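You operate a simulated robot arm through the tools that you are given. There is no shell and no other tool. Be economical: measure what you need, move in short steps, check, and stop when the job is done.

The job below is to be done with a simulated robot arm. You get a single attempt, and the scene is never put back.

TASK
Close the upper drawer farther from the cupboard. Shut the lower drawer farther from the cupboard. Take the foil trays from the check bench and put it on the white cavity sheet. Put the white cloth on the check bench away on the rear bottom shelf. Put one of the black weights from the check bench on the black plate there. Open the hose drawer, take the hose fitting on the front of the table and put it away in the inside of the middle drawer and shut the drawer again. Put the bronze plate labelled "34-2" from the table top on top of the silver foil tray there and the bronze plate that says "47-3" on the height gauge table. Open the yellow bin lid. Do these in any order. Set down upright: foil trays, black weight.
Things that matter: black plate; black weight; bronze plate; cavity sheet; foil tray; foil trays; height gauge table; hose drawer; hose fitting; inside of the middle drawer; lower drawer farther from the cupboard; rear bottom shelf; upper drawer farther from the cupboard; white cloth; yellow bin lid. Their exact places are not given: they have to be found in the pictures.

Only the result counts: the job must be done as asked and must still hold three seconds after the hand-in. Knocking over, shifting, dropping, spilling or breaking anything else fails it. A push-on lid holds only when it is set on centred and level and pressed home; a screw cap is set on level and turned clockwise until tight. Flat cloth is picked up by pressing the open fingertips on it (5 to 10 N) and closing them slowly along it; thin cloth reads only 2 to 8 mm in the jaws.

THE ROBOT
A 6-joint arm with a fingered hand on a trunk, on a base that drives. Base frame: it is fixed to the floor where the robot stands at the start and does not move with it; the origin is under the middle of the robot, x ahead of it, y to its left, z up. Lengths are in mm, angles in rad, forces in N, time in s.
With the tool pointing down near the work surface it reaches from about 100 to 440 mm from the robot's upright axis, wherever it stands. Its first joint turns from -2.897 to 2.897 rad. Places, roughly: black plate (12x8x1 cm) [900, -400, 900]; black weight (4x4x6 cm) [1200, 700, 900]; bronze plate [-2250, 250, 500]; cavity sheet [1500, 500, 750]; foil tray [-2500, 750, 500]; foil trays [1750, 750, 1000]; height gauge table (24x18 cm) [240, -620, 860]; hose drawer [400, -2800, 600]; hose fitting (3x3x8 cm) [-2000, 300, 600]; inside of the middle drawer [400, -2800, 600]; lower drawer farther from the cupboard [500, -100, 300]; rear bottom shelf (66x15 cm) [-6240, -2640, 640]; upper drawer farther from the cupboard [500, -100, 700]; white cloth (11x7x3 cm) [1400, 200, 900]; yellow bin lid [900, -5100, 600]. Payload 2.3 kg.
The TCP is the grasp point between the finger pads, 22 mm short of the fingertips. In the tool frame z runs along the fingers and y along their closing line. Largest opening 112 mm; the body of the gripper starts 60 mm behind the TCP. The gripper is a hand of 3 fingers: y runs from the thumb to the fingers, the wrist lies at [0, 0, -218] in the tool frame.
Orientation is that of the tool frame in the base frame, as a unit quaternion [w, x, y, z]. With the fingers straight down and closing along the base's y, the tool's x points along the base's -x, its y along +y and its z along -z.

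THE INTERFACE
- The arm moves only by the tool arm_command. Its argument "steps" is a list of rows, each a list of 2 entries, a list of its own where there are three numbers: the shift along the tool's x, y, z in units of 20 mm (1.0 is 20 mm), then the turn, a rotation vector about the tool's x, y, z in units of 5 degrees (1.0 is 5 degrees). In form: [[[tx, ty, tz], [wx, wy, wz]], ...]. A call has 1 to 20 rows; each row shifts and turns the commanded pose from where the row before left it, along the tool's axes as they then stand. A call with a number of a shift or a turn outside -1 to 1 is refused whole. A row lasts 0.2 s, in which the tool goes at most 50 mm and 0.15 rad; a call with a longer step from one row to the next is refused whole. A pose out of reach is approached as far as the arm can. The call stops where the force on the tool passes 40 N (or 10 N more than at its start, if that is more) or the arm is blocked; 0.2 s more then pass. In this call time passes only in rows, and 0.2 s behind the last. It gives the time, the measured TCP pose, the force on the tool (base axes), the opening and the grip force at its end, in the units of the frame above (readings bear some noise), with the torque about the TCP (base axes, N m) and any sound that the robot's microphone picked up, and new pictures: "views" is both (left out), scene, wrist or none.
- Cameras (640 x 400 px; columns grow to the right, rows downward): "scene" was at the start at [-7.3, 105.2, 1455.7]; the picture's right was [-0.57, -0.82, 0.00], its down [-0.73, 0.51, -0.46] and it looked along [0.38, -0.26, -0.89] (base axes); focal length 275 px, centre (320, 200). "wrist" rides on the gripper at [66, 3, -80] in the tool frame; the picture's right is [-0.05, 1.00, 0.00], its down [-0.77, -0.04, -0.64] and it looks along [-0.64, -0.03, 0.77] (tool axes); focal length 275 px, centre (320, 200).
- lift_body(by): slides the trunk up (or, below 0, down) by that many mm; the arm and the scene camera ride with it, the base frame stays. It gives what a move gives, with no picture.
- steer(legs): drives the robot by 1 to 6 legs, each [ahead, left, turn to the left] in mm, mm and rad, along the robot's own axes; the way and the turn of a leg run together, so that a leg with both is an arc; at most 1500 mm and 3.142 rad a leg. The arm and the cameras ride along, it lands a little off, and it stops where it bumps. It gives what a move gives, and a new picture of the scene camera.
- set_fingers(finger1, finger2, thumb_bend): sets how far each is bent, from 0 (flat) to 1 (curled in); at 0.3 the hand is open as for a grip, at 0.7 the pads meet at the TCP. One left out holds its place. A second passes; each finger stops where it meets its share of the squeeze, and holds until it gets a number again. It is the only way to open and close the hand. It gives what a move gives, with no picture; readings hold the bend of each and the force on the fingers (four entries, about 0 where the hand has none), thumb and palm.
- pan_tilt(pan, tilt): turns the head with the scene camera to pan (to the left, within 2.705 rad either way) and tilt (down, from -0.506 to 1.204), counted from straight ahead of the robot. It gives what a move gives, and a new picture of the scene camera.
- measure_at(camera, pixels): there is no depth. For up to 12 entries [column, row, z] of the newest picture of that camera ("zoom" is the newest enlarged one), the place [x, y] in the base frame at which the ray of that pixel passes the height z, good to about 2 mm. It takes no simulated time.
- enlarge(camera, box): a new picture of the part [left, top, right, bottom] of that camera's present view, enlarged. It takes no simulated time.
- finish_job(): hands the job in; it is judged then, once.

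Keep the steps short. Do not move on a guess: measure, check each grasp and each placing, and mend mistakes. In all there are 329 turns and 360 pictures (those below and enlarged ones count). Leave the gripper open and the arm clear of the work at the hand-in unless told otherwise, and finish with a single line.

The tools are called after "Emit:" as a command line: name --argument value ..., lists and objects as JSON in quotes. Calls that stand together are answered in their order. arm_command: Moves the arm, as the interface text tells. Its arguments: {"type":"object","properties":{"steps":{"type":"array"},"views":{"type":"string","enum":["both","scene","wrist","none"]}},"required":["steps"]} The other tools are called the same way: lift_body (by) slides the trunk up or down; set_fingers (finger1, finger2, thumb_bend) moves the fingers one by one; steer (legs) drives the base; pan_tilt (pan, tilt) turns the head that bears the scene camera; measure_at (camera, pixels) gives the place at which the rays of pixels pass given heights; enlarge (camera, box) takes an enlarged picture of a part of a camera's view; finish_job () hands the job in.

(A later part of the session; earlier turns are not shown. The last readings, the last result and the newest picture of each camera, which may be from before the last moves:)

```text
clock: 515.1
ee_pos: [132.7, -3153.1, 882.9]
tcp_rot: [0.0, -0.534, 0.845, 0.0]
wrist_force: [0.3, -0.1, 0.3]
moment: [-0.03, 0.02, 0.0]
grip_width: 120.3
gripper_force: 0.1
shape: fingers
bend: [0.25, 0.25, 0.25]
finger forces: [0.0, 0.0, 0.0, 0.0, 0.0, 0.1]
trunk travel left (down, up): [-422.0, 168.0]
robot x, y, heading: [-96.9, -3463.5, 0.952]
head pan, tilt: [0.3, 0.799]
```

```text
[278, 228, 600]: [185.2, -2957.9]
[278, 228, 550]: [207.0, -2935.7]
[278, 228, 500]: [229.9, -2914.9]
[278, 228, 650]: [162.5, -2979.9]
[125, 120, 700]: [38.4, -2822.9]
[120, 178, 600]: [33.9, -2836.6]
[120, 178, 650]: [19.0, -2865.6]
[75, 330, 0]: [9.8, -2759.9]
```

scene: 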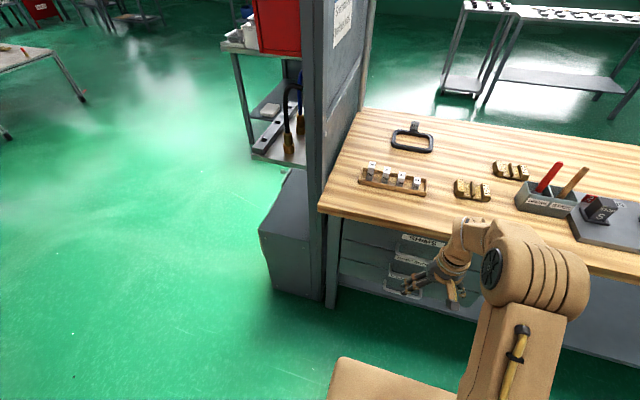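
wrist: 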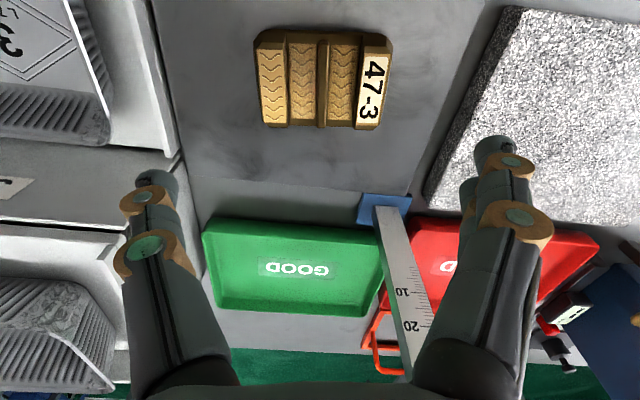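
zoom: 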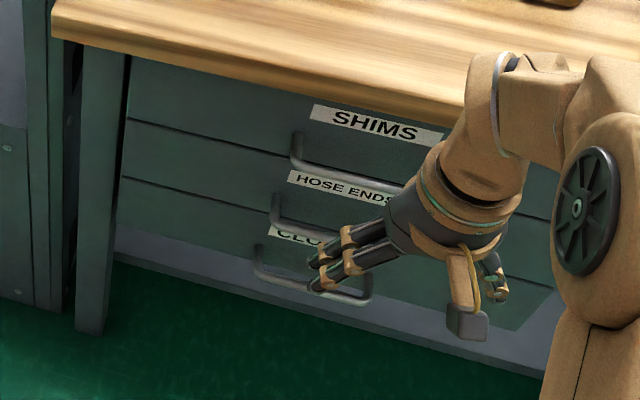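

Middle handle: bar at z≈625, u≈−2318, n≈1859–1985. I need the hand horizontal with the closing line vertical to grip the bar. Back off and try that orientation in free space.

Emit:
steer --legs '[[-150, 0, 0]]'

Emit:
arm_command --steps '[[[0, 0, 0], [0, -1, 0]], [[0, 0, 0], [0, -1, 0]], [[0, 0, 0], [0, -1, 0]], [[0, 0, 0], [0, -1, 0]], [[0, 0, 0], [0, -1, 0]], [[0, 0, 0], [0, -1, 0]], [[0, 0, 0], [0, -1, 0]], [[0, 0, 0], [0, -1, 0]], [[0, 0, 0], [0, -1, 0]], [[0, 0, 0], [0, -1, 0]], [[0, 0, 0], [0, -1, 0]], [[0, 0, 0], [0, -1, 0]], [[0, 0, 0], [0, -1, 0]], [[0, 0, 0], [0, -1, 0]], [[0, 0, 0], [0, -1, 0]], [[0, 0, 0], [0, -1, 0]]]' --views "none"

Emit:
arm_command --steps '[[[0, 0, 0], [0, 0, 1]], [[0, 0, 0], [0, 0, 1]], [[0, 0, 0], [0, 0, 1]], [[0, 0, 0], [0, 0, 1]], [[0, 0, 0], [0, 0, 1]], [[0, 0, 0], [0, 0, 1]], [[0, 0, 0], [0, 0, 1]], [[0, 0, 0], [0, 0, 1]], [[0, 0, 0], [0, 0, 1]], [[0, 0, 0], [0, 0, 1]], [[0, 0, 0], [0, 0, 1]], [[0, 0, 0], [0, 0, 1]], [[0, 0, 0], [0, 0, 1]], [[0, 0, 0], [0, 0, 1]], [[0, 0, 0], [0, 0, 1]], [[0, 0, 0], [0, 0, 1]], [[0, 0, 0], [0, 0, 1]], [[0, 0, 0], [0, 0, 1]]]' --views "scene"

```text
clock: 516.5
ee_pos: [43.4, -3273.9, 883.6]
tcp_rot: [0.0, -0.535, 0.845, 0.0]
wrist_force: [0.1, 0.5, 0.1]
moment: [0.0, 0.0, 0.0]
grip_width: 120.5
gripper_force: 0.0
shape: fingers
bend: [0.25, 0.25, 0.25]
finger forces: [0.0, 0.1, 0.0, 0.1, 0.0, 0.0]
trunk travel left (down, up): [-422.0, 168.0]
robot x, y, heading: [-181.9, -3582.7, 0.951]
head pan, tilt: [0.3, 0.799]
```

scene: 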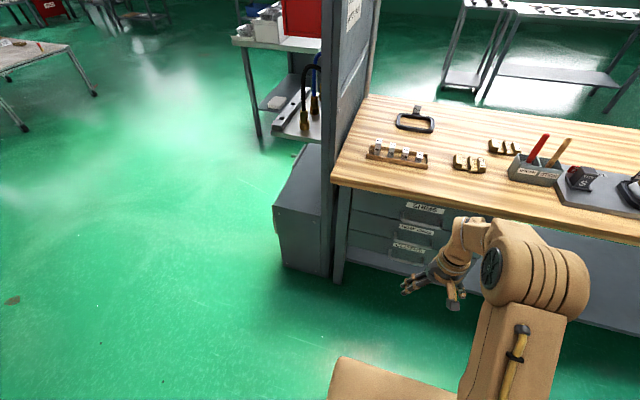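

```text
clock: 519.9
ee_pos: [61.3, -3221.8, 1141.4]
tcp_rot: [0.497, -0.411, 0.727, 0.238]
wrist_force: [0.1, 0.0, -0.6]
moment: [-0.01, 0.02, 0.0]
grip_width: 120.5
gripper_force: 0.0
shape: fingers
bend: [0.25, 0.25, 0.25]
finger forces: [0.0, 0.0, 0.0, 0.0, 0.0, 0.0]
out of reach, approached as far as the arm can: row 5, 6, 7, 8, 9, 10, 11, 12, 13, 14, 15, 16
trunk travel left (down, up): [-422.0, 168.0]
robot x, y, heading: [-182.7, -3586.4, 0.951]
head pan, tilt: [0.3, 0.799]
```

```text
clock: 523.6
ee_pos: [60.7, -3221.8, 1141.5]
tcp_rot: [0.182, 0.224, 0.805, 0.519]
wrist_force: [-0.1, 0.6, 0.8]
moment: [0.03, 0.01, -0.01]
grip_width: 120.6
gripper_force: 0.1
shape: fingers
bend: [0.25, 0.25, 0.25]
finger forces: [0.0, 0.1, 0.1, 0.0, 0.0, 0.0]
trunk travel left (down, up): [-422.0, 168.0]
robot x, y, heading: [-180.4, -3582.7, 0.949]
head pan, tilt: [0.3, 0.799]
```

scene: 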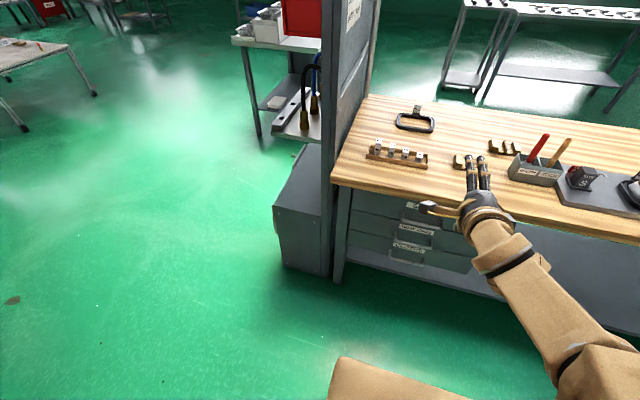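

The roll works: tool points toward the drawer (23° down) with fingers above and thumb below. Lower the trunk 400 and set a ~60 mm opening.

Emit:
lift_body --by -400

Emit:
set_fingers --finger1 0.48 --finger2 0.48 --thumb_bend 0.48

Emit:
arm_command --steps '[[[0, -0.92, 0.4], [0, 0, 0]], [[0, -0.92, 0.4], [0, 0, 0]], [[0, -0.92, 0.4], [0, 0, 0]]]' --views "both"

```text
clock: 527.5
ee_pos: [60.5, -3221.6, 742.3]
tcp_rot: [0.183, 0.223, 0.804, 0.519]
wrist_force: [-0.2, 0.1, -1.2]
moment: [-0.01, 0.02, -0.02]
grip_width: 120.4
gripper_force: 0.1
shape: fingers
bend: [0.25, 0.25, 0.25]
finger forces: [0.0, 0.0, 0.0, 0.0, 0.0, 0.0]
trunk travel left (down, up): [-22.0, 568.0]
robot x, y, heading: [-180.6, -3587.9, 0.951]
head pan, tilt: [0.3, 0.799]
```

```text
clock: 528.5
ee_pos: [60.7, -3221.5, 740.8]
tcp_rot: [0.182, 0.223, 0.804, 0.519]
wrist_force: [1.0, -0.1, 0.2]
moment: [0.0, -0.02, -0.03]
grip_width: 61.4
gripper_force: 0.0
shape: fingers
bend: [0.48, 0.48, 0.48]
finger forces: [0.0, 0.0, 0.0, 0.1, 0.0, 0.0]
trunk travel left (down, up): [-22.0, 568.0]
robot x, y, heading: [-179.9, -3581.9, 0.948]
head pan, tilt: [0.3, 0.799]
```

```text
clock: 529.3
ee_pos: [62.0, -3223.1, 681.4]
tcp_rot: [0.182, 0.224, 0.805, 0.519]
wrist_force: [0.1, 0.8, -0.2]
moment: [0.01, 0.01, 0.02]
grip_width: 61.3
gripper_force: 0.1
shape: fingers
bend: [0.48, 0.48, 0.48]
finger forces: [0.0, 0.0, 0.0, 0.0, 0.0, 0.0]
trunk travel left (down, up): [-22.0, 568.0]
robot x, y, heading: [-180.5, -3588.2, 0.953]
head pan, tilt: [0.3, 0.799]
```

scene: 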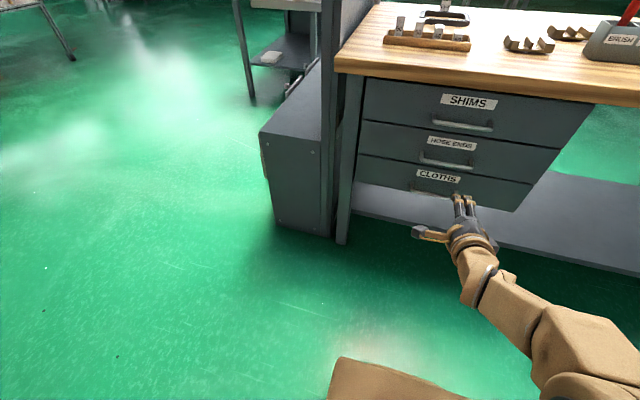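
wrist: 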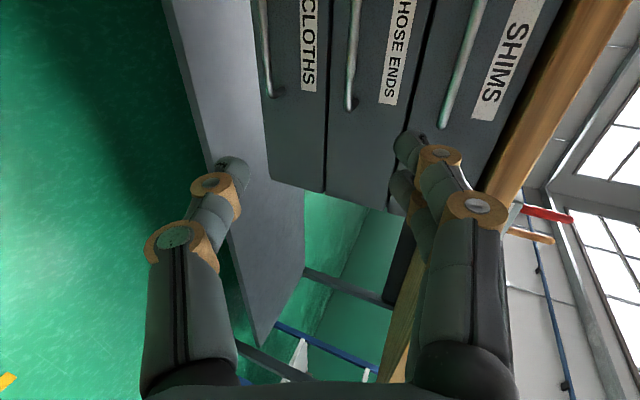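

Clear view now. Zoom to refine the middle handle's position.

Emit:
enlarge --camera "scene" --box '[350, 80, 550, 210]'

```text
3.08 times, centred on (450, 145) of scene
```

zoom: 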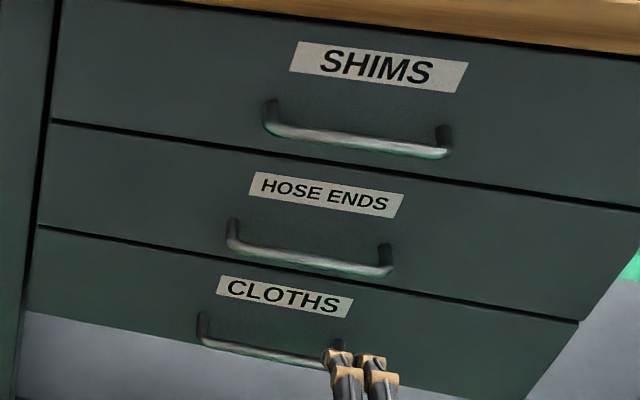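

Emit:
measure_at --camera "zoom" --pixels '[[232, 242, 600], [232, 242, 625], [232, 242, 650], [388, 270, 600], [388, 270, 625], [388, 270, 650], [38, 227, 600], [578, 318, 600], [45, 122, 700], [270, 127, 740], [450, 152, 740]]'

```text
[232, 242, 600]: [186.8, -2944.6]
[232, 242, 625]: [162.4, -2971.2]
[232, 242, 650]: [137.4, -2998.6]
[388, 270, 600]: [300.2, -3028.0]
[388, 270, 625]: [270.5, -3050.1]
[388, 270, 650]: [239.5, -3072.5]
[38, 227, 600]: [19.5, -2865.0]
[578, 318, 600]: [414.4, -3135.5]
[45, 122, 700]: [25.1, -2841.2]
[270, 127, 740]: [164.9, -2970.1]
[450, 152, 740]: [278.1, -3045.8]
```

Middle bar: centre ≈ u −2313, n 1926, z 615. Lower 66 and drive ahead 215, then look.

Emit:
arm_command --steps '[[[0, -0.76, 0.33], [0, 0, 0]], [[0, -0.76, 0.33], [0, 0, 0]], [[0, -0.76, 0.33], [0, 0, 0]], [[0, -0.76, 0.33], [0, 0, 0]]]' --views "none"

Emit:
steer --legs '[[205, 0, 0]]'

Emit:
arm_command --steps '[[[0, 0, 0], [0, 0, 0]]]' --views "wrist"

```text
clock: 530.3
ee_pos: [69.3, -3222.6, 614.1]
tcp_rot: [0.181, 0.223, 0.806, 0.518]
wrist_force: [-0.1, 0.2, 0.4]
moment: [0.01, -0.01, -0.01]
grip_width: 61.3
gripper_force: 0.0
shape: fingers
bend: [0.48, 0.48, 0.48]
finger forces: [0.1, 0.0, 0.0, 0.0, 0.1, 0.1]
out of reach, approached as far as the arm can: row 4
trunk travel left (down, up): [-22.0, 568.0]
robot x, y, heading: [-182.7, -3580.6, 0.952]
head pan, tilt: [0.3, 0.799]
```

```text
clock: 531.9
ee_pos: [188.8, -3053.3, 615.1]
tcp_rot: [0.182, 0.223, 0.805, 0.519]
wrist_force: [0.3, -0.3, -0.6]
moment: [0.04, 0.03, 0.0]
grip_width: 61.4
gripper_force: 0.0
shape: fingers
bend: [0.48, 0.48, 0.48]
finger forces: [0.0, 0.1, 0.0, 0.0, 0.0, 0.1]
trunk travel left (down, up): [-22.0, 568.0]
robot x, y, heading: [-63.4, -3412.1, 0.952]
head pan, tilt: [0.3, 0.799]
```

scene: 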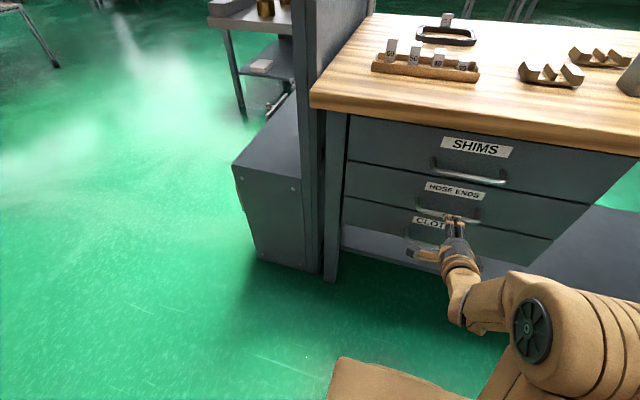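

```text
clock: 532.3
ee_pos: [188.8, -3053.7, 614.8]
tcp_rot: [0.181, 0.223, 0.805, 0.518]
wrist_force: [0.4, 0.3, 0.4]
moment: [-0.01, -0.01, 0.0]
grip_width: 61.2
gripper_force: 0.1
shape: fingers
bend: [0.48, 0.48, 0.48]
finger forces: [0.0, 0.1, 0.0, 0.0, 0.1, 0.0]
trunk travel left (down, up): [-22.0, 568.0]
robot x, y, heading: [-64.6, -3417.6, 0.957]
head pan, tilt: [0.3, 0.799]
```

wrist: 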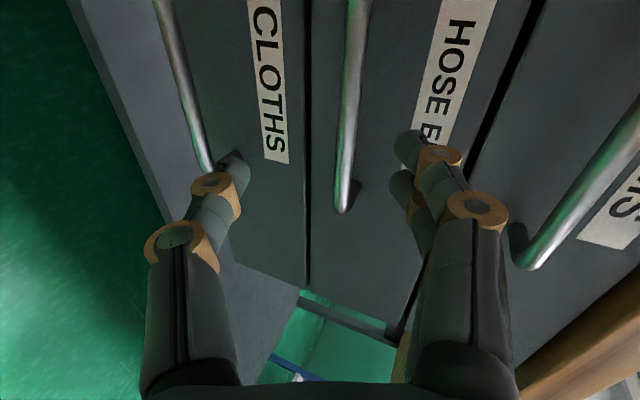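

Emit:
measure_at --camera "wrist" --pixels '[[345, 190, 615], [345, 190, 605], [345, 190, 595], [345, 190, 585], [357, 50, 595], [357, 50, 605]]'

Emit:
enlarge --camera "scene" --box '[390, 160, 530, 270]'

```text
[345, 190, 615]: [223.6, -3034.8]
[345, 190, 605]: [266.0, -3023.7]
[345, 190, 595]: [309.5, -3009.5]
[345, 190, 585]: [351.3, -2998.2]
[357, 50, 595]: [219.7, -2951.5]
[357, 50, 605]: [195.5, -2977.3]
```

```text
3.64 times, centred on (460, 215) of scene
```

zoom: 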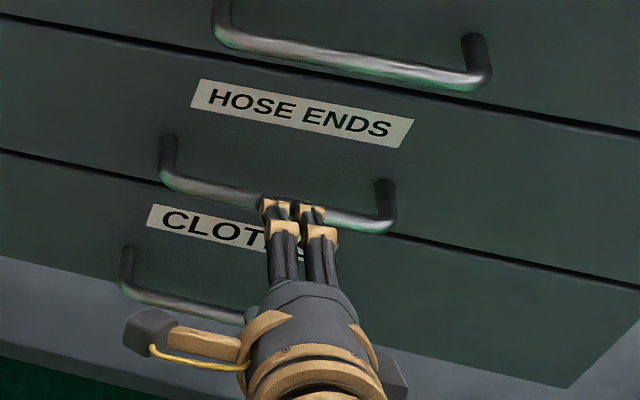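

Refined: bar at z≈602, u≈−2298. Lower 13 and drive ahead 55.

Emit:
lift_body --by -13

Emit:
steer --legs '[[50, 0, 0]]'

Emit:
arm_command --steps '[[[0, 0, 0], [0, 0, 0]]]' --views "wrist"

Emit:
enlarge --camera "scene" --box '[390, 170, 530, 290]'

```text
clock: 532.9
ee_pos: [189.9, -3053.5, 602.1]
tcp_rot: [0.18, 0.222, 0.806, 0.518]
wrist_force: [0.5, -0.2, 0.5]
moment: [0.02, 0.01, -0.01]
grip_width: 61.1
gripper_force: 0.1
shape: fingers
bend: [0.48, 0.48, 0.48]
finger forces: [0.1, 0.1, 0.0, 0.1, 0.0, 0.1]
trunk travel left (down, up): [-9.0, 581.0]
robot x, y, heading: [-64.5, -3414.2, 0.953]
head pan, tilt: [0.3, 0.799]
```

```text
clock: 533.8
ee_pos: [216.4, -3012.4, 601.8]
tcp_rot: [0.182, 0.223, 0.805, 0.519]
wrist_force: [-0.1, -0.4, -1.2]
moment: [0.02, 0.0, 0.0]
grip_width: 61.3
gripper_force: 0.1
shape: fingers
bend: [0.48, 0.48, 0.48]
finger forces: [0.0, 0.0, 0.1, 0.0, 0.0, 0.0]
trunk travel left (down, up): [-9.0, 581.0]
robot x, y, heading: [-33.1, -3372.9, 0.952]
head pan, tilt: [0.3, 0.799]
```

scene: 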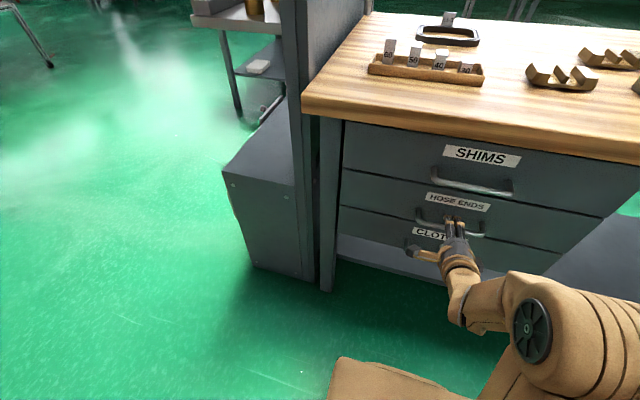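

```text
clock: 534.2
ee_pos: [219.1, -3012.6, 602.2]
tcp_rot: [0.182, 0.223, 0.805, 0.519]
wrist_force: [0.4, -0.3, 0.3]
moment: [-0.02, 0.06, 0.0]
grip_width: 61.4
gripper_force: 0.1
shape: fingers
bend: [0.48, 0.48, 0.48]
finger forces: [0.0, 0.0, 0.0, 0.0, 0.0, 0.1]
trunk travel left (down, up): [-9.0, 581.0]
robot x, y, heading: [-33.7, -3380.1, 0.953]
head pan, tilt: [0.3, 0.799]
```

wrist: 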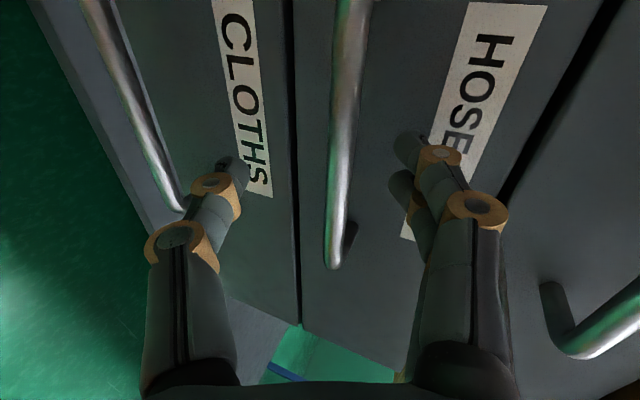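

```text
3.33 times, centred on (460, 230) of scene
```

zoom: 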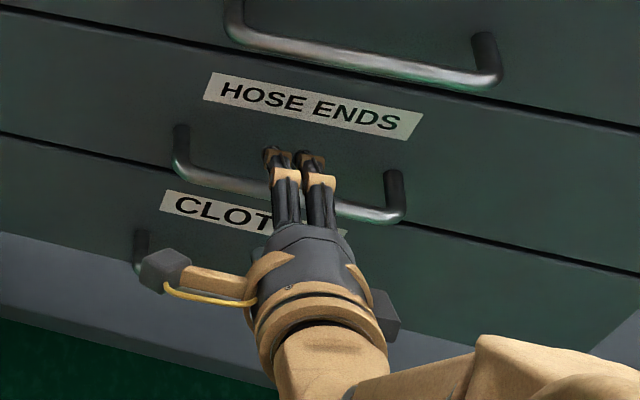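

Bar lies between fingers and thumb. Drive 26 more, then close.

Emit:
steer --legs '[[26, 0, 0]]'

Emit:
set_fingers --finger1 0.68 --finger2 0.68 --thumb_bend 0.68

Emit:
arm_command --steps '[[[0, 0, 0], [0, 0, 0]]]' --views "wrist"

```text
clock: 535.1
ee_pos: [233.2, -2991.3, 602.4]
tcp_rot: [0.181, 0.223, 0.806, 0.518]
wrist_force: [-0.5, -1.7, 0.0]
moment: [-0.01, -0.04, -0.03]
grip_width: 60.6
gripper_force: 0.5
shape: fingers
bend: [0.48, 0.5, 0.48]
finger forces: [0.1, 1.1, 0.0, 0.0, 0.0, 0.0]
trunk travel left (down, up): [-9.0, 581.0]
robot x, y, heading: [-17.3, -3353.0, 0.954]
head pan, tilt: [0.3, 0.799]
```

scene: 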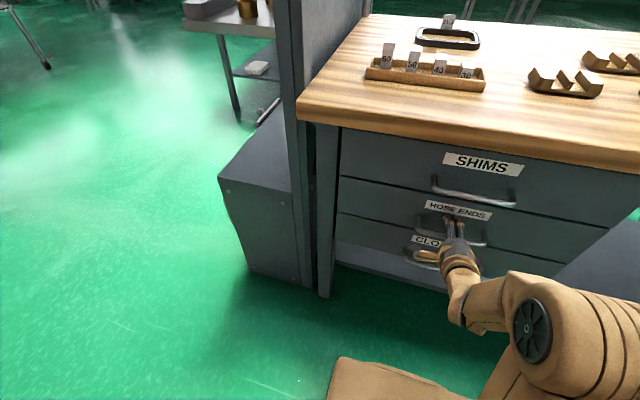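

```text
clock: 536.1
ee_pos: [232.7, -2991.3, 602.6]
tcp_rot: [0.182, 0.224, 0.805, 0.518]
wrist_force: [0.0, 0.2, 0.6]
moment: [0.02, 0.03, -0.02]
grip_width: 7.3
gripper_force: 0.1
shape: fingers
bend: [0.68, 0.68, 0.68]
finger forces: [0.0, 0.0, 0.0, 0.0, 0.0, 0.0]
trunk travel left (down, up): [-9.0, 581.0]
robot x, y, heading: [-14.1, -3349.6, 0.956]
head pan, tilt: [0.3, 0.799]
```

```text
clock: 536.5
ee_pos: [233.8, -2991.4, 601.1]
tcp_rot: [0.182, 0.224, 0.805, 0.518]
wrist_force: [-0.8, 0.2, -0.3]
moment: [-0.02, 0.0, 0.0]
grip_width: 7.4
gripper_force: 0.1
shape: fingers
bend: [0.68, 0.68, 0.68]
finger forces: [0.1, 0.0, 0.1, 0.0, 0.1, 0.0]
trunk travel left (down, up): [-9.0, 581.0]
robot x, y, heading: [-15.9, -3357.8, 0.95]
head pan, tilt: [0.3, 0.799]
```

wrist: 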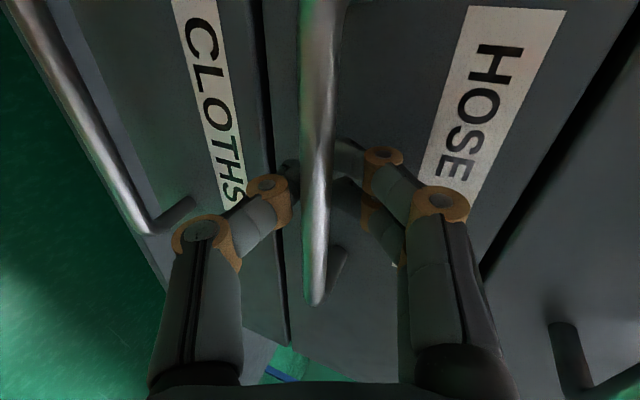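

The fingers have closed around behind the bar, making a hook. Pull back gently 60 mm.

Emit:
steer --legs '[[-60, 0, 0]]'

Emit:
arm_command --steps '[[[0, 0, 0], [0, 0, 0]]]' --views "wrist"

```text
clock: 537.4
ee_pos: [200.0, -3038.7, 601.4]
tcp_rot: [0.181, 0.223, 0.805, 0.519]
wrist_force: [-0.4, -0.6, -0.1]
moment: [0.04, 0.03, -0.01]
grip_width: 7.5
gripper_force: 0.1
shape: fingers
bend: [0.68, 0.68, 0.68]
finger forces: [0.0, 0.0, 0.1, 0.0, 0.0, 0.1]
trunk travel left (down, up): [-9.0, 581.0]
robot x, y, heading: [-50.8, -3402.2, 0.953]
head pan, tilt: [0.3, 0.799]
```

scene: 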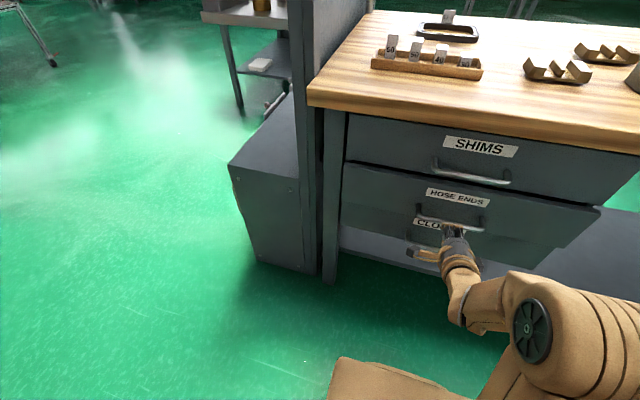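

```text
clock: 537.8
ee_pos: [197.7, -3038.7, 601.8]
tcp_rot: [0.182, 0.222, 0.805, 0.518]
wrist_force: [-0.2, -0.3, -0.3]
moment: [0.01, -0.04, 0.0]
grip_width: 7.3
gripper_force: 0.0
shape: fingers
bend: [0.68, 0.68, 0.68]
finger forces: [0.0, 0.0, 0.0, 0.0, 0.0, 0.1]
trunk travel left (down, up): [-9.0, 581.0]
robot x, y, heading: [-50.7, -3402.7, 0.954]
head pan, tilt: [0.3, 0.799]
```

wrist: 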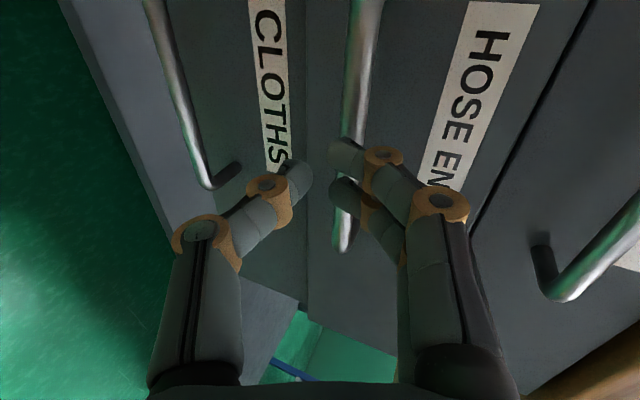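

The drawer moved a little but slipped off. Locate the bar now and re-grip with full closure.

Emit:
measure_at --camera "wrist" --pixels '[[356, 100, 602], [345, 225, 602], [356, 100, 597], [356, 100, 607]]'

Emit:
set_fingers --finger1 0.48 --finger2 0.48 --thumb_bend 0.48

```text
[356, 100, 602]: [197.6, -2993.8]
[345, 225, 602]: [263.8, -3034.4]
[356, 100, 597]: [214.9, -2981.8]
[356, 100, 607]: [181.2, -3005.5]
```

```text
clock: 538.8
ee_pos: [199.3, -3039.9, 603.0]
tcp_rot: [0.181, 0.223, 0.805, 0.519]
wrist_force: [-0.2, -0.4, 0.0]
moment: [-0.03, 0.0, 0.02]
grip_width: 60.3
gripper_force: 0.1
shape: fingers
bend: [0.48, 0.48, 0.48]
finger forces: [0.0, 0.0, 0.0, 0.1, 0.0, 0.0]
trunk travel left (down, up): [-9.0, 581.0]
robot x, y, heading: [-53.7, -3399.1, 0.95]
head pan, tilt: [0.3, 0.799]
```

Emit:
steer --legs '[[42, 0, 0]]'

Emit:
set_fingers --finger1 0.8 --finger2 0.8 --thumb_bend 0.8

Emit:
arm_command --steps '[[[0, 0, 0], [0, 0, 0]]]' --views "wrist"

```text
clock: 539.7
ee_pos: [223.8, -3004.6, 602.2]
tcp_rot: [0.181, 0.222, 0.805, 0.519]
wrist_force: [-0.3, -1.3, -0.3]
moment: [-0.03, 0.03, -0.04]
grip_width: 60.5
gripper_force: 0.2
shape: fingers
bend: [0.48, 0.48, 0.48]
finger forces: [0.0, 0.0, 0.0, 0.0, 0.0, 0.0]
trunk travel left (down, up): [-9.0, 581.0]
robot x, y, heading: [-29.9, -3370.9, 0.955]
head pan, tilt: [0.3, 0.799]
```

scene: 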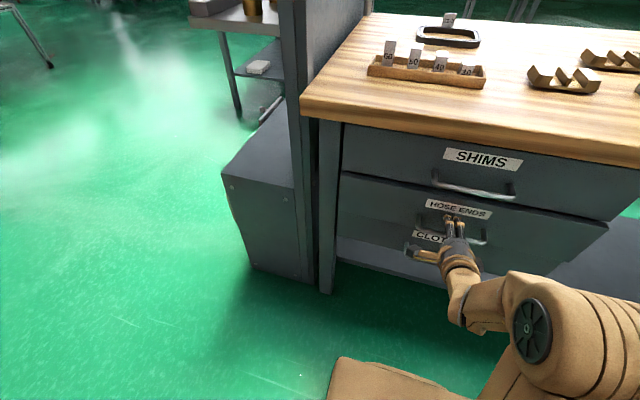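

```text
clock: 540.7
ee_pos: [222.8, -3004.6, 601.7]
tcp_rot: [0.182, 0.224, 0.805, 0.518]
wrist_force: [-1.5, -2.0, -6.1]
moment: [0.04, -0.01, -0.02]
grip_width: 0.1
gripper_force: 6.3
shape: fingers
bend: [0.78, 0.78, 0.75]
finger forces: [0.0, 0.0, 0.0, 0.0, 12.8, 0.0]
trunk travel left (down, up): [-9.0, 581.0]
robot x, y, heading: [-28.0, -3368.5, 0.954]
head pan, tilt: [0.3, 0.799]
```

```text
clock: 541.1
ee_pos: [222.3, -3003.0, 600.7]
tcp_rot: [0.181, 0.223, 0.806, 0.518]
wrist_force: [-0.9, -1.5, -6.6]
moment: [0.03, -0.01, 0.01]
grip_width: 0.0
gripper_force: 6.8
shape: fingers
bend: [0.78, 0.78, 0.75]
finger forces: [0.0, 0.1, 0.1, 0.0, 13.3, 0.1]
trunk travel left (down, up): [-9.0, 581.0]
robot x, y, heading: [-25.7, -3364.7, 0.953]
head pan, tilt: [0.3, 0.799]
```

wrist: 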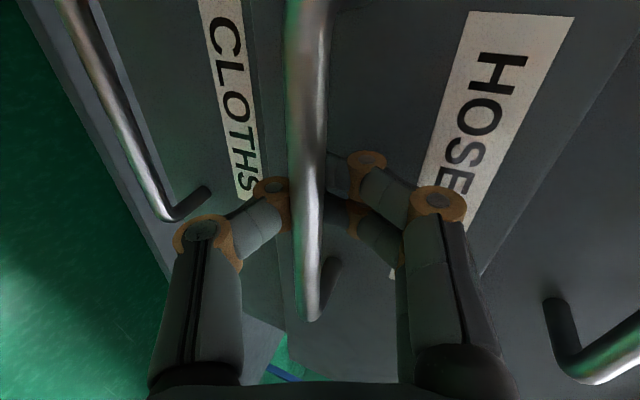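

Fully closed behind the bar (thumb on the bar, 13 N). Pull back again.

Emit:
steer --legs '[[-60, 0, 0]]'

Emit:
steer --legs '[[-60, 0, 0]]'

```text
clock: 542.1
ee_pos: [187.6, -3051.6, 601.0]
tcp_rot: [0.182, 0.223, 0.805, 0.518]
wrist_force: [-0.9, -0.7, -5.8]
moment: [0.01, -0.01, -0.02]
grip_width: 0.0
gripper_force: 6.8
shape: fingers
bend: [0.78, 0.78, 0.75]
finger forces: [0.0, 0.0, 0.0, 0.1, 13.6, 0.0]
trunk travel left (down, up): [-9.0, 581.0]
robot x, y, heading: [-60.9, -3418.2, 0.957]
head pan, tilt: [0.3, 0.799]
```

scene: 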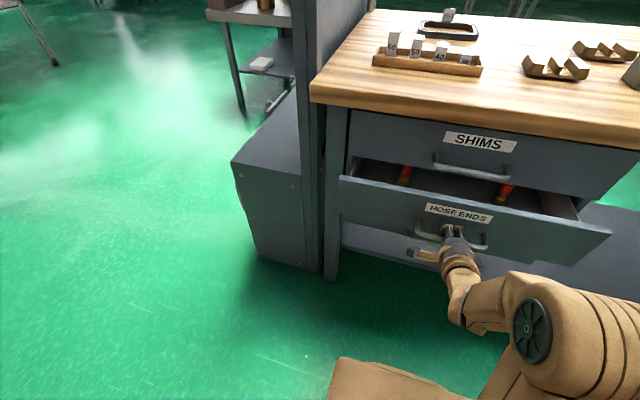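

```text
clock: 543.0
ee_pos: [154.0, -3101.7, 601.8]
tcp_rot: [0.181, 0.223, 0.805, 0.518]
wrist_force: [-1.2, -0.9, -4.9]
moment: [0.01, -0.01, 0.0]
grip_width: 0.0
gripper_force: 1.4
shape: fingers
bend: [0.78, 0.78, 0.75]
finger forces: [0.0, 0.0, 0.0, 0.0, 3.1, 0.0]
trunk travel left (down, up): [-9.0, 581.0]
robot x, y, heading: [-94.4, -3464.3, 0.958]
head pan, tilt: [0.3, 0.799]
```

scene: 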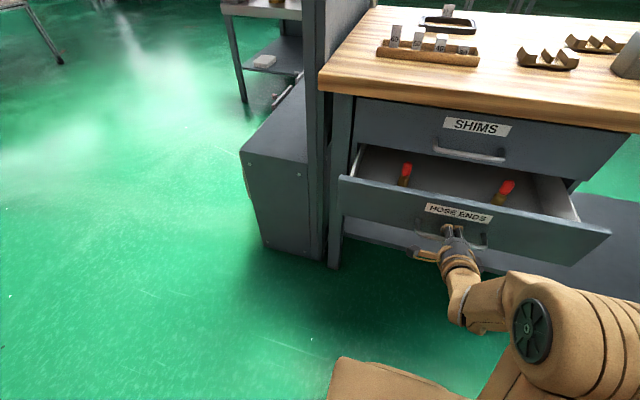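

It opens. Continue pulling 100 more.

Emit:
steer --legs '[[-60, 0, 0], [-50, 0, 0]]'

```text
clock: 544.5
ee_pos: [90.6, -3192.0, 602.8]
tcp_rot: [0.18, 0.221, 0.806, 0.519]
wrist_force: [-1.1, -1.5, -6.1]
moment: [0.0, -0.02, 0.02]
grip_width: 0.0
gripper_force: 7.3
shape: fingers
bend: [0.78, 0.78, 0.75]
finger forces: [0.1, 0.1, 0.0, 0.0, 14.7, 0.1]
trunk travel left (down, up): [-9.0, 581.0]
robot x, y, heading: [-160.9, -3556.4, 0.956]
head pan, tilt: [0.3, 0.799]
```

scene: 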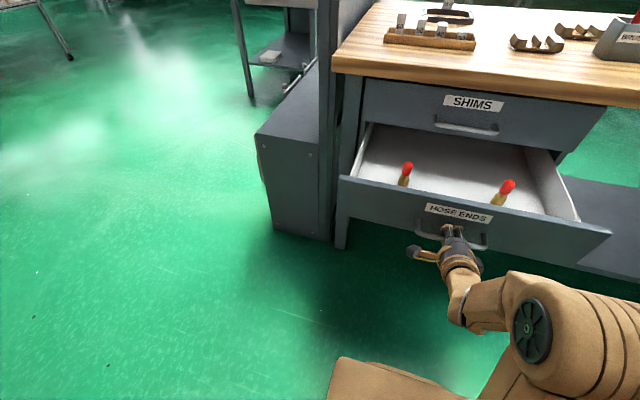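

Drawer is open ~255 mm. Open the fingers and back away.

Emit:
set_fingers --finger1 0.45 --finger2 0.45 --thumb_bend 0.45

Emit:
steer --legs '[[-200, 0, 0]]'

Emit:
lift_body --by 400

Emit:
pan_tilt --pan -0.9 --tilt 0.5

```text
clock: 545.5
ee_pos: [89.4, -3192.3, 601.8]
tcp_rot: [0.18, 0.221, 0.806, 0.519]
wrist_force: [0.6, -0.7, -0.7]
moment: [0.0, 0.02, -0.02]
grip_width: 68.7
gripper_force: 0.0
shape: fingers
bend: [0.45, 0.45, 0.45]
finger forces: [0.2, 0.1, 0.1, 0.0, 0.0, 0.1]
trunk travel left (down, up): [-9.0, 581.0]
robot x, y, heading: [-161.2, -3557.3, 0.956]
head pan, tilt: [0.3, 0.799]
```

```text
clock: 547.1
ee_pos: [-24.8, -3355.4, 601.5]
tcp_rot: [0.18, 0.222, 0.806, 0.518]
wrist_force: [-0.6, 1.0, -1.8]
moment: [0.0, -0.04, -0.01]
grip_width: 68.7
gripper_force: 0.0
shape: fingers
bend: [0.45, 0.45, 0.45]
finger forces: [0.0, 0.0, 0.0, 0.0, 0.0, 0.0]
trunk travel left (down, up): [-9.0, 581.0]
robot x, y, heading: [-277.6, -3719.2, 0.957]
head pan, tilt: [0.3, 0.799]
```

scene: 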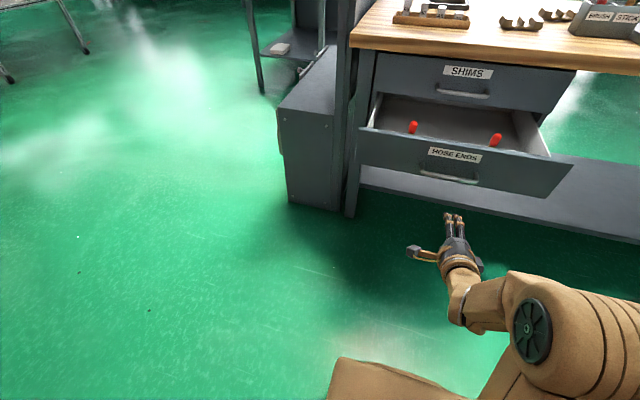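

```text
clock: 551.0
ee_pos: [-25.7, -3356.3, 1001.9]
tcp_rot: [0.181, 0.222, 0.806, 0.519]
wrist_force: [0.5, 0.0, -0.7]
moment: [-0.03, 0.0, 0.01]
grip_width: 68.9
gripper_force: 0.0
shape: fingers
bend: [0.45, 0.45, 0.45]
finger forces: [0.0, 0.0, 0.1, 0.0, 0.0, 0.0]
trunk travel left (down, up): [-409.0, 181.0]
robot x, y, heading: [-273.8, -3716.9, 0.959]
head pan, tilt: [0.3, 0.799]
```

```text
clock: 552.4
ee_pos: [-26.3, -3355.8, 1002.5]
tcp_rot: [0.18, 0.221, 0.806, 0.519]
wrist_force: [0.3, 0.2, -0.2]
moment: [0.01, 0.02, 0.0]
grip_width: 68.8
gripper_force: 0.1
shape: fingers
bend: [0.45, 0.45, 0.45]
finger forces: [0.0, 0.1, 0.0, 0.1, 0.0, 0.0]
trunk travel left (down, up): [-409.0, 181.0]
robot x, y, heading: [-277.8, -3718.7, 0.957]
head pan, tilt: [-0.901, 0.499]
```

scene: 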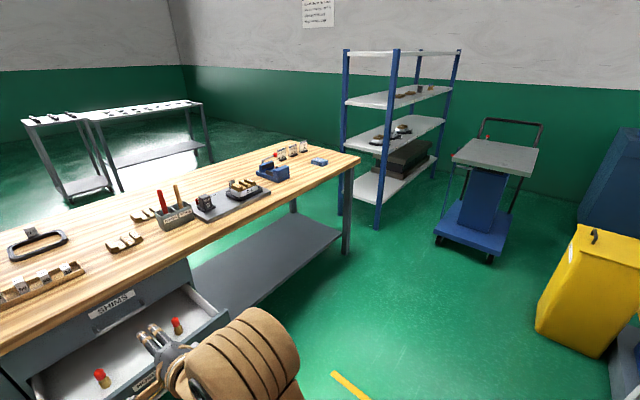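

Emit:
pan_tilt --pan -1.7 --tilt 0.5

Emit:
enlarge --camera "scene" --box '[240, 130, 400, 300]'

```text
clock: 553.5
ee_pos: [-26.7, -3355.5, 1001.8]
tcp_rot: [0.18, 0.222, 0.806, 0.519]
wrist_force: [-0.2, -0.3, 0.7]
moment: [0.03, 0.03, -0.01]
grip_width: 68.9
gripper_force: 0.0
shape: fingers
bend: [0.45, 0.45, 0.45]
finger forces: [0.0, 0.0, 0.0, 0.0, 0.0, 0.1]
trunk travel left (down, up): [-409.0, 181.0]
robot x, y, heading: [-277.1, -3720.3, 0.959]
head pan, tilt: [-1.7, 0.499]
```

scene: 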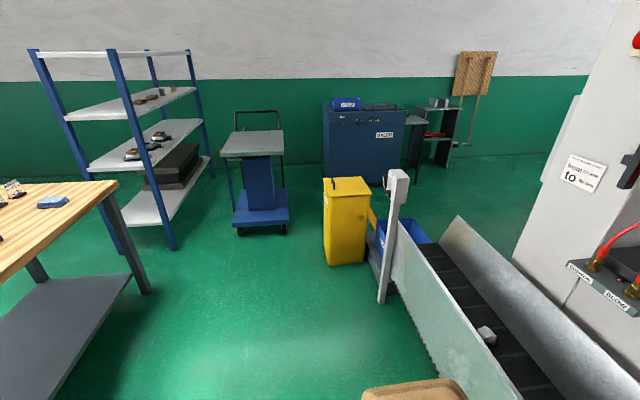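

```text
2.35 times, centred on (320, 215) of scene
```

zoom: 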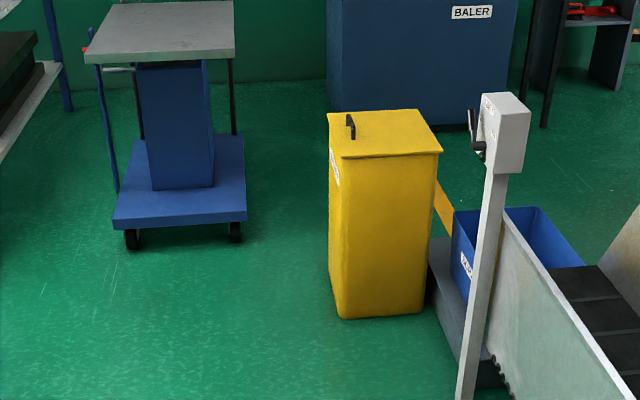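

Emit:
measure_at --camera "zoom" --pixels '[[340, 318, 0], [425, 312, 0], [328, 270, 0], [343, 157, 600], [440, 152, 600], [415, 108, 600], [328, 113, 600], [350, 120, 640], [343, 157, 700], [328, 113, 700]]'

```text
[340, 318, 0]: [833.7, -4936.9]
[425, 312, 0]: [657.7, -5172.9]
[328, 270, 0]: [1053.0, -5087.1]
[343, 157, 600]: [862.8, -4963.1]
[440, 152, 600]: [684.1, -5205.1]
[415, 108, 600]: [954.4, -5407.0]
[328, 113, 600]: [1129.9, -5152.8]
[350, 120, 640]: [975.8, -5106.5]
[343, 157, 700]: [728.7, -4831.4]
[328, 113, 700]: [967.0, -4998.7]
```

The bin lid: z≈605, handle on the +u edge (n≈3746), hinge on the far side. Turn around here and drive there, facing the bin.

Emit:
steer --legs '[[0, 0, 3.137], [0, 1000, 0], [-100, 780, 0]]'

Emit:
pan_tilt --pan 0.1 --tilt 0.8

```text
clock: 569.7
ee_pos: [951.4, -5033.2, 1001.7]
tcp_rot: [0.517, 0.804, -0.229, -0.186]
wrist_force: [0.0, 0.2, 0.4]
moment: [-0.01, -0.02, -0.01]
grip_width: 68.7
gripper_force: 0.1
shape: fingers
bend: [0.45, 0.45, 0.45]
finger forces: [0.0, 0.0, 0.1, 0.0, 0.1, 0.0]
trunk travel left (down, up): [-409.0, 181.0]
robot x, y, heading: [1210.0, -4670.0, -2.204]
head pan, tilt: [-1.7, 0.499]
```

scene: 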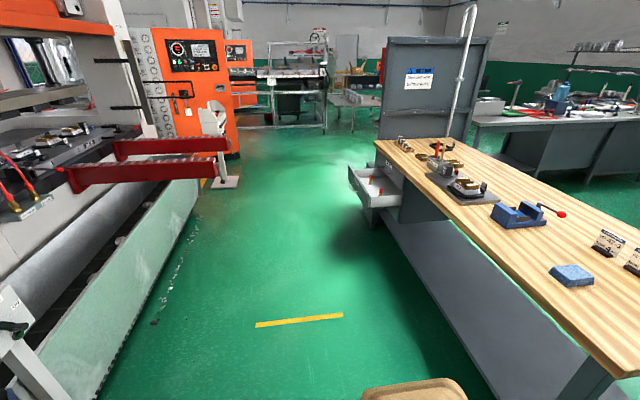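

```text
clock: 571.5
ee_pos: [951.3, -5031.2, 1002.3]
tcp_rot: [0.517, 0.804, -0.229, -0.185]
wrist_force: [0.7, 0.0, -0.4]
moment: [0.0, 0.01, 0.0]
grip_width: 68.9
gripper_force: 0.0
shape: fingers
bend: [0.45, 0.45, 0.45]
finger forces: [0.0, 0.0, 0.1, 0.0, 0.0, 0.0]
trunk travel left (down, up): [-409.0, 181.0]
robot x, y, heading: [1210.9, -4675.6, -2.198]
head pan, tilt: [0.099, 0.799]
```

scene: 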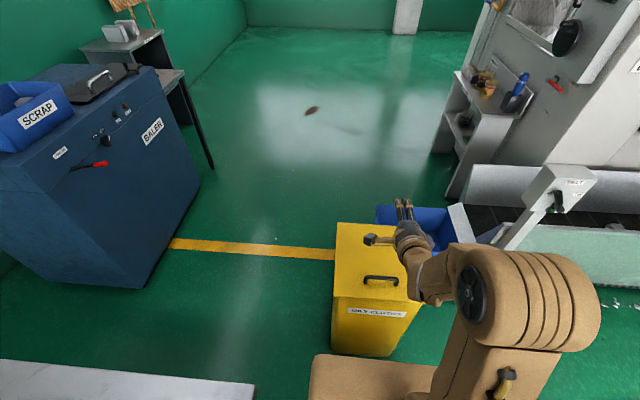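

The handle bar lies near the lid's front edge at (380,280). Zoom and measure.

Emit:
enlarge --camera "scene" --box '[320, 210, 440, 330]'

```text
3.33 times, centred on (380, 270) of scene
```

zoom: 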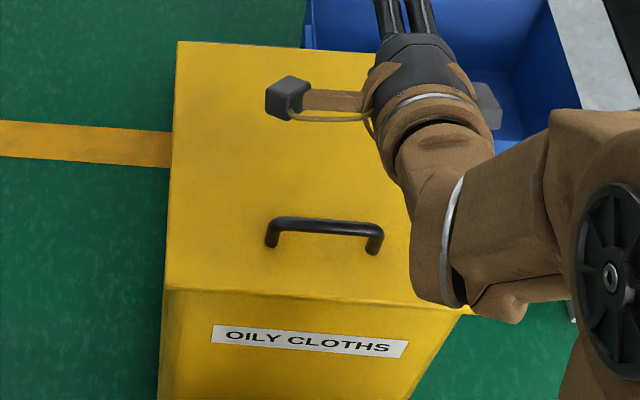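

Emit:
measure_at --camera "zoom" --pixels '[[272, 222, 635], [380, 230, 635], [270, 245, 605], [372, 250, 605], [165, 288, 605], [470, 312, 605], [178, 42, 605], [272, 222, 645], [165, 288, 615]]'

```text
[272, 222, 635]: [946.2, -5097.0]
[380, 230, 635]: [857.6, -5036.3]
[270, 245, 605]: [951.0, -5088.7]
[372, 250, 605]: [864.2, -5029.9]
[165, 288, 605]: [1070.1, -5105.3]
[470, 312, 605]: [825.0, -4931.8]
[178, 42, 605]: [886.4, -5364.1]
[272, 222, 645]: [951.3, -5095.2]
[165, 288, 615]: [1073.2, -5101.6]
```

Bar: z≈633, u≈−3607, n≈3674; lid top ≈605. Narrow the hand to ~30 mm, back 25 / right 19, and lower to z≈665.

Emit:
set_fingers --finger1 0.59 --finger2 0.59 --thumb_bend 0.59

Emit:
steer --legs '[[-30, -19, 0]]'

Emit:
lift_body --by -337

Emit:
arm_command --steps '[[[0, 0, 0], [0, 0, 0]]]' --views "both"

```text
clock: 572.5
ee_pos: [951.5, -5032.3, 1001.2]
tcp_rot: [0.517, 0.804, -0.229, -0.186]
wrist_force: [0.4, -0.5, 0.3]
moment: [0.0, 0.01, 0.0]
grip_width: 30.6
gripper_force: 0.0
shape: fingers
bend: [0.59, 0.59, 0.59]
finger forces: [0.0, 0.0, 0.0, 0.0, 0.0, 0.1]
trunk travel left (down, up): [-409.0, 181.0]
robot x, y, heading: [1205.7, -4675.1, -2.2]
head pan, tilt: [0.099, 0.799]
```

```text
clock: 573.4
ee_pos: [954.4, -4995.2, 1002.2]
tcp_rot: [0.517, 0.803, -0.229, -0.186]
wrist_force: [0.2, 0.6, 0.5]
moment: [0.03, 0.02, 0.02]
grip_width: 30.4
gripper_force: 0.1
shape: fingers
bend: [0.59, 0.59, 0.59]
finger forces: [0.1, 0.1, 0.0, 0.0, 0.1, 0.0]
trunk travel left (down, up): [-409.0, 181.0]
robot x, y, heading: [1214.0, -4639.3, -2.199]
head pan, tilt: [0.099, 0.799]
```

scene: 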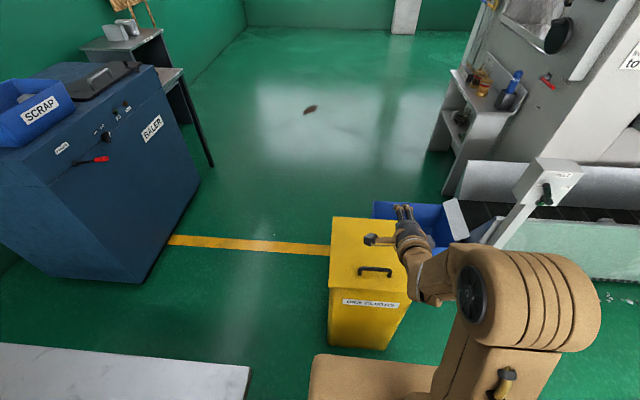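

```text
clock: 576.7
ee_pos: [953.7, -4997.4, 666.0]
tcp_rot: [0.518, 0.803, -0.229, -0.185]
wrist_force: [0.8, 2.3, 2.1]
moment: [0.01, -0.02, 0.03]
grip_width: 26.5
gripper_force: 1.3
shape: fingers
bend: [0.59, 0.59, 0.61]
finger forces: [0.0, 0.1, 0.0, 0.0, 3.3, 0.0]
trunk travel left (down, up): [-72.0, 518.0]
robot x, y, heading: [1210.6, -4638.1, -2.209]
head pan, tilt: [0.099, 0.799]
```

```text
clock: 577.1
ee_pos: [953.1, -4997.3, 665.1]
tcp_rot: [0.517, 0.804, -0.229, -0.186]
wrist_force: [0.5, 1.9, 3.3]
moment: [-0.02, -0.02, -0.02]
grip_width: 26.6
gripper_force: 2.0
shape: fingers
bend: [0.59, 0.59, 0.61]
finger forces: [0.0, 0.0, 0.0, 0.1, 3.6, 0.0]
trunk travel left (down, up): [-72.0, 518.0]
robot x, y, heading: [1208.0, -4637.2, -2.202]
head pan, tilt: [0.099, 0.799]
```

scene: 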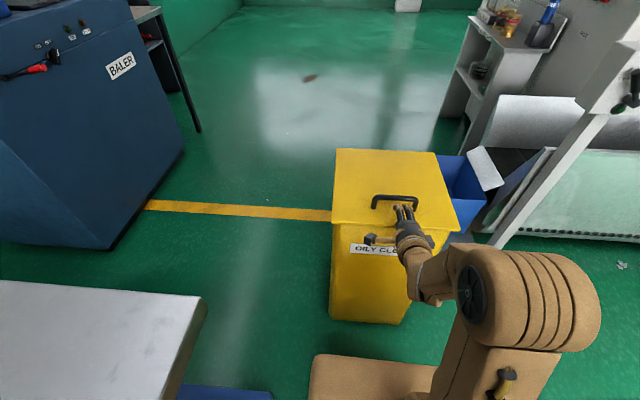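
wrist: 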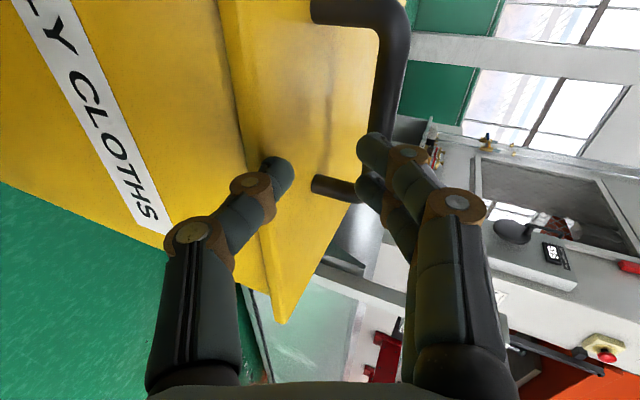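

Emit:
measure_at --camera "wrist" --pixels '[[388, 100, 635], [388, 100, 645], [388, 100, 655], [388, 100, 665], [250, 130, 605], [250, 130, 615], [340, 188, 610], [340, 188, 620]]'

Emit:
measure_at --camera "scene" --pixels '[[374, 205, 605], [374, 205, 620], [376, 198, 640], [376, 198, 660], [333, 224, 605], [333, 224, 620], [333, 224, 635]]'

```text
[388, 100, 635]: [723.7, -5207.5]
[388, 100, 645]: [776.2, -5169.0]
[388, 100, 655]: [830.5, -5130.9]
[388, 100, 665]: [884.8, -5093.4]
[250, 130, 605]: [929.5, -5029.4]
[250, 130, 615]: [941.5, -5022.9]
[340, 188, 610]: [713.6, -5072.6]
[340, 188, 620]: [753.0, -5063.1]
```

```text
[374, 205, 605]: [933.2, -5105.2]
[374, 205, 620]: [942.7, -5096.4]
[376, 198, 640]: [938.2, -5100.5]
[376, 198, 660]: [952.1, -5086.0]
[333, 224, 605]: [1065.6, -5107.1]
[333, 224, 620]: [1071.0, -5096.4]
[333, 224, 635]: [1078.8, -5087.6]
```

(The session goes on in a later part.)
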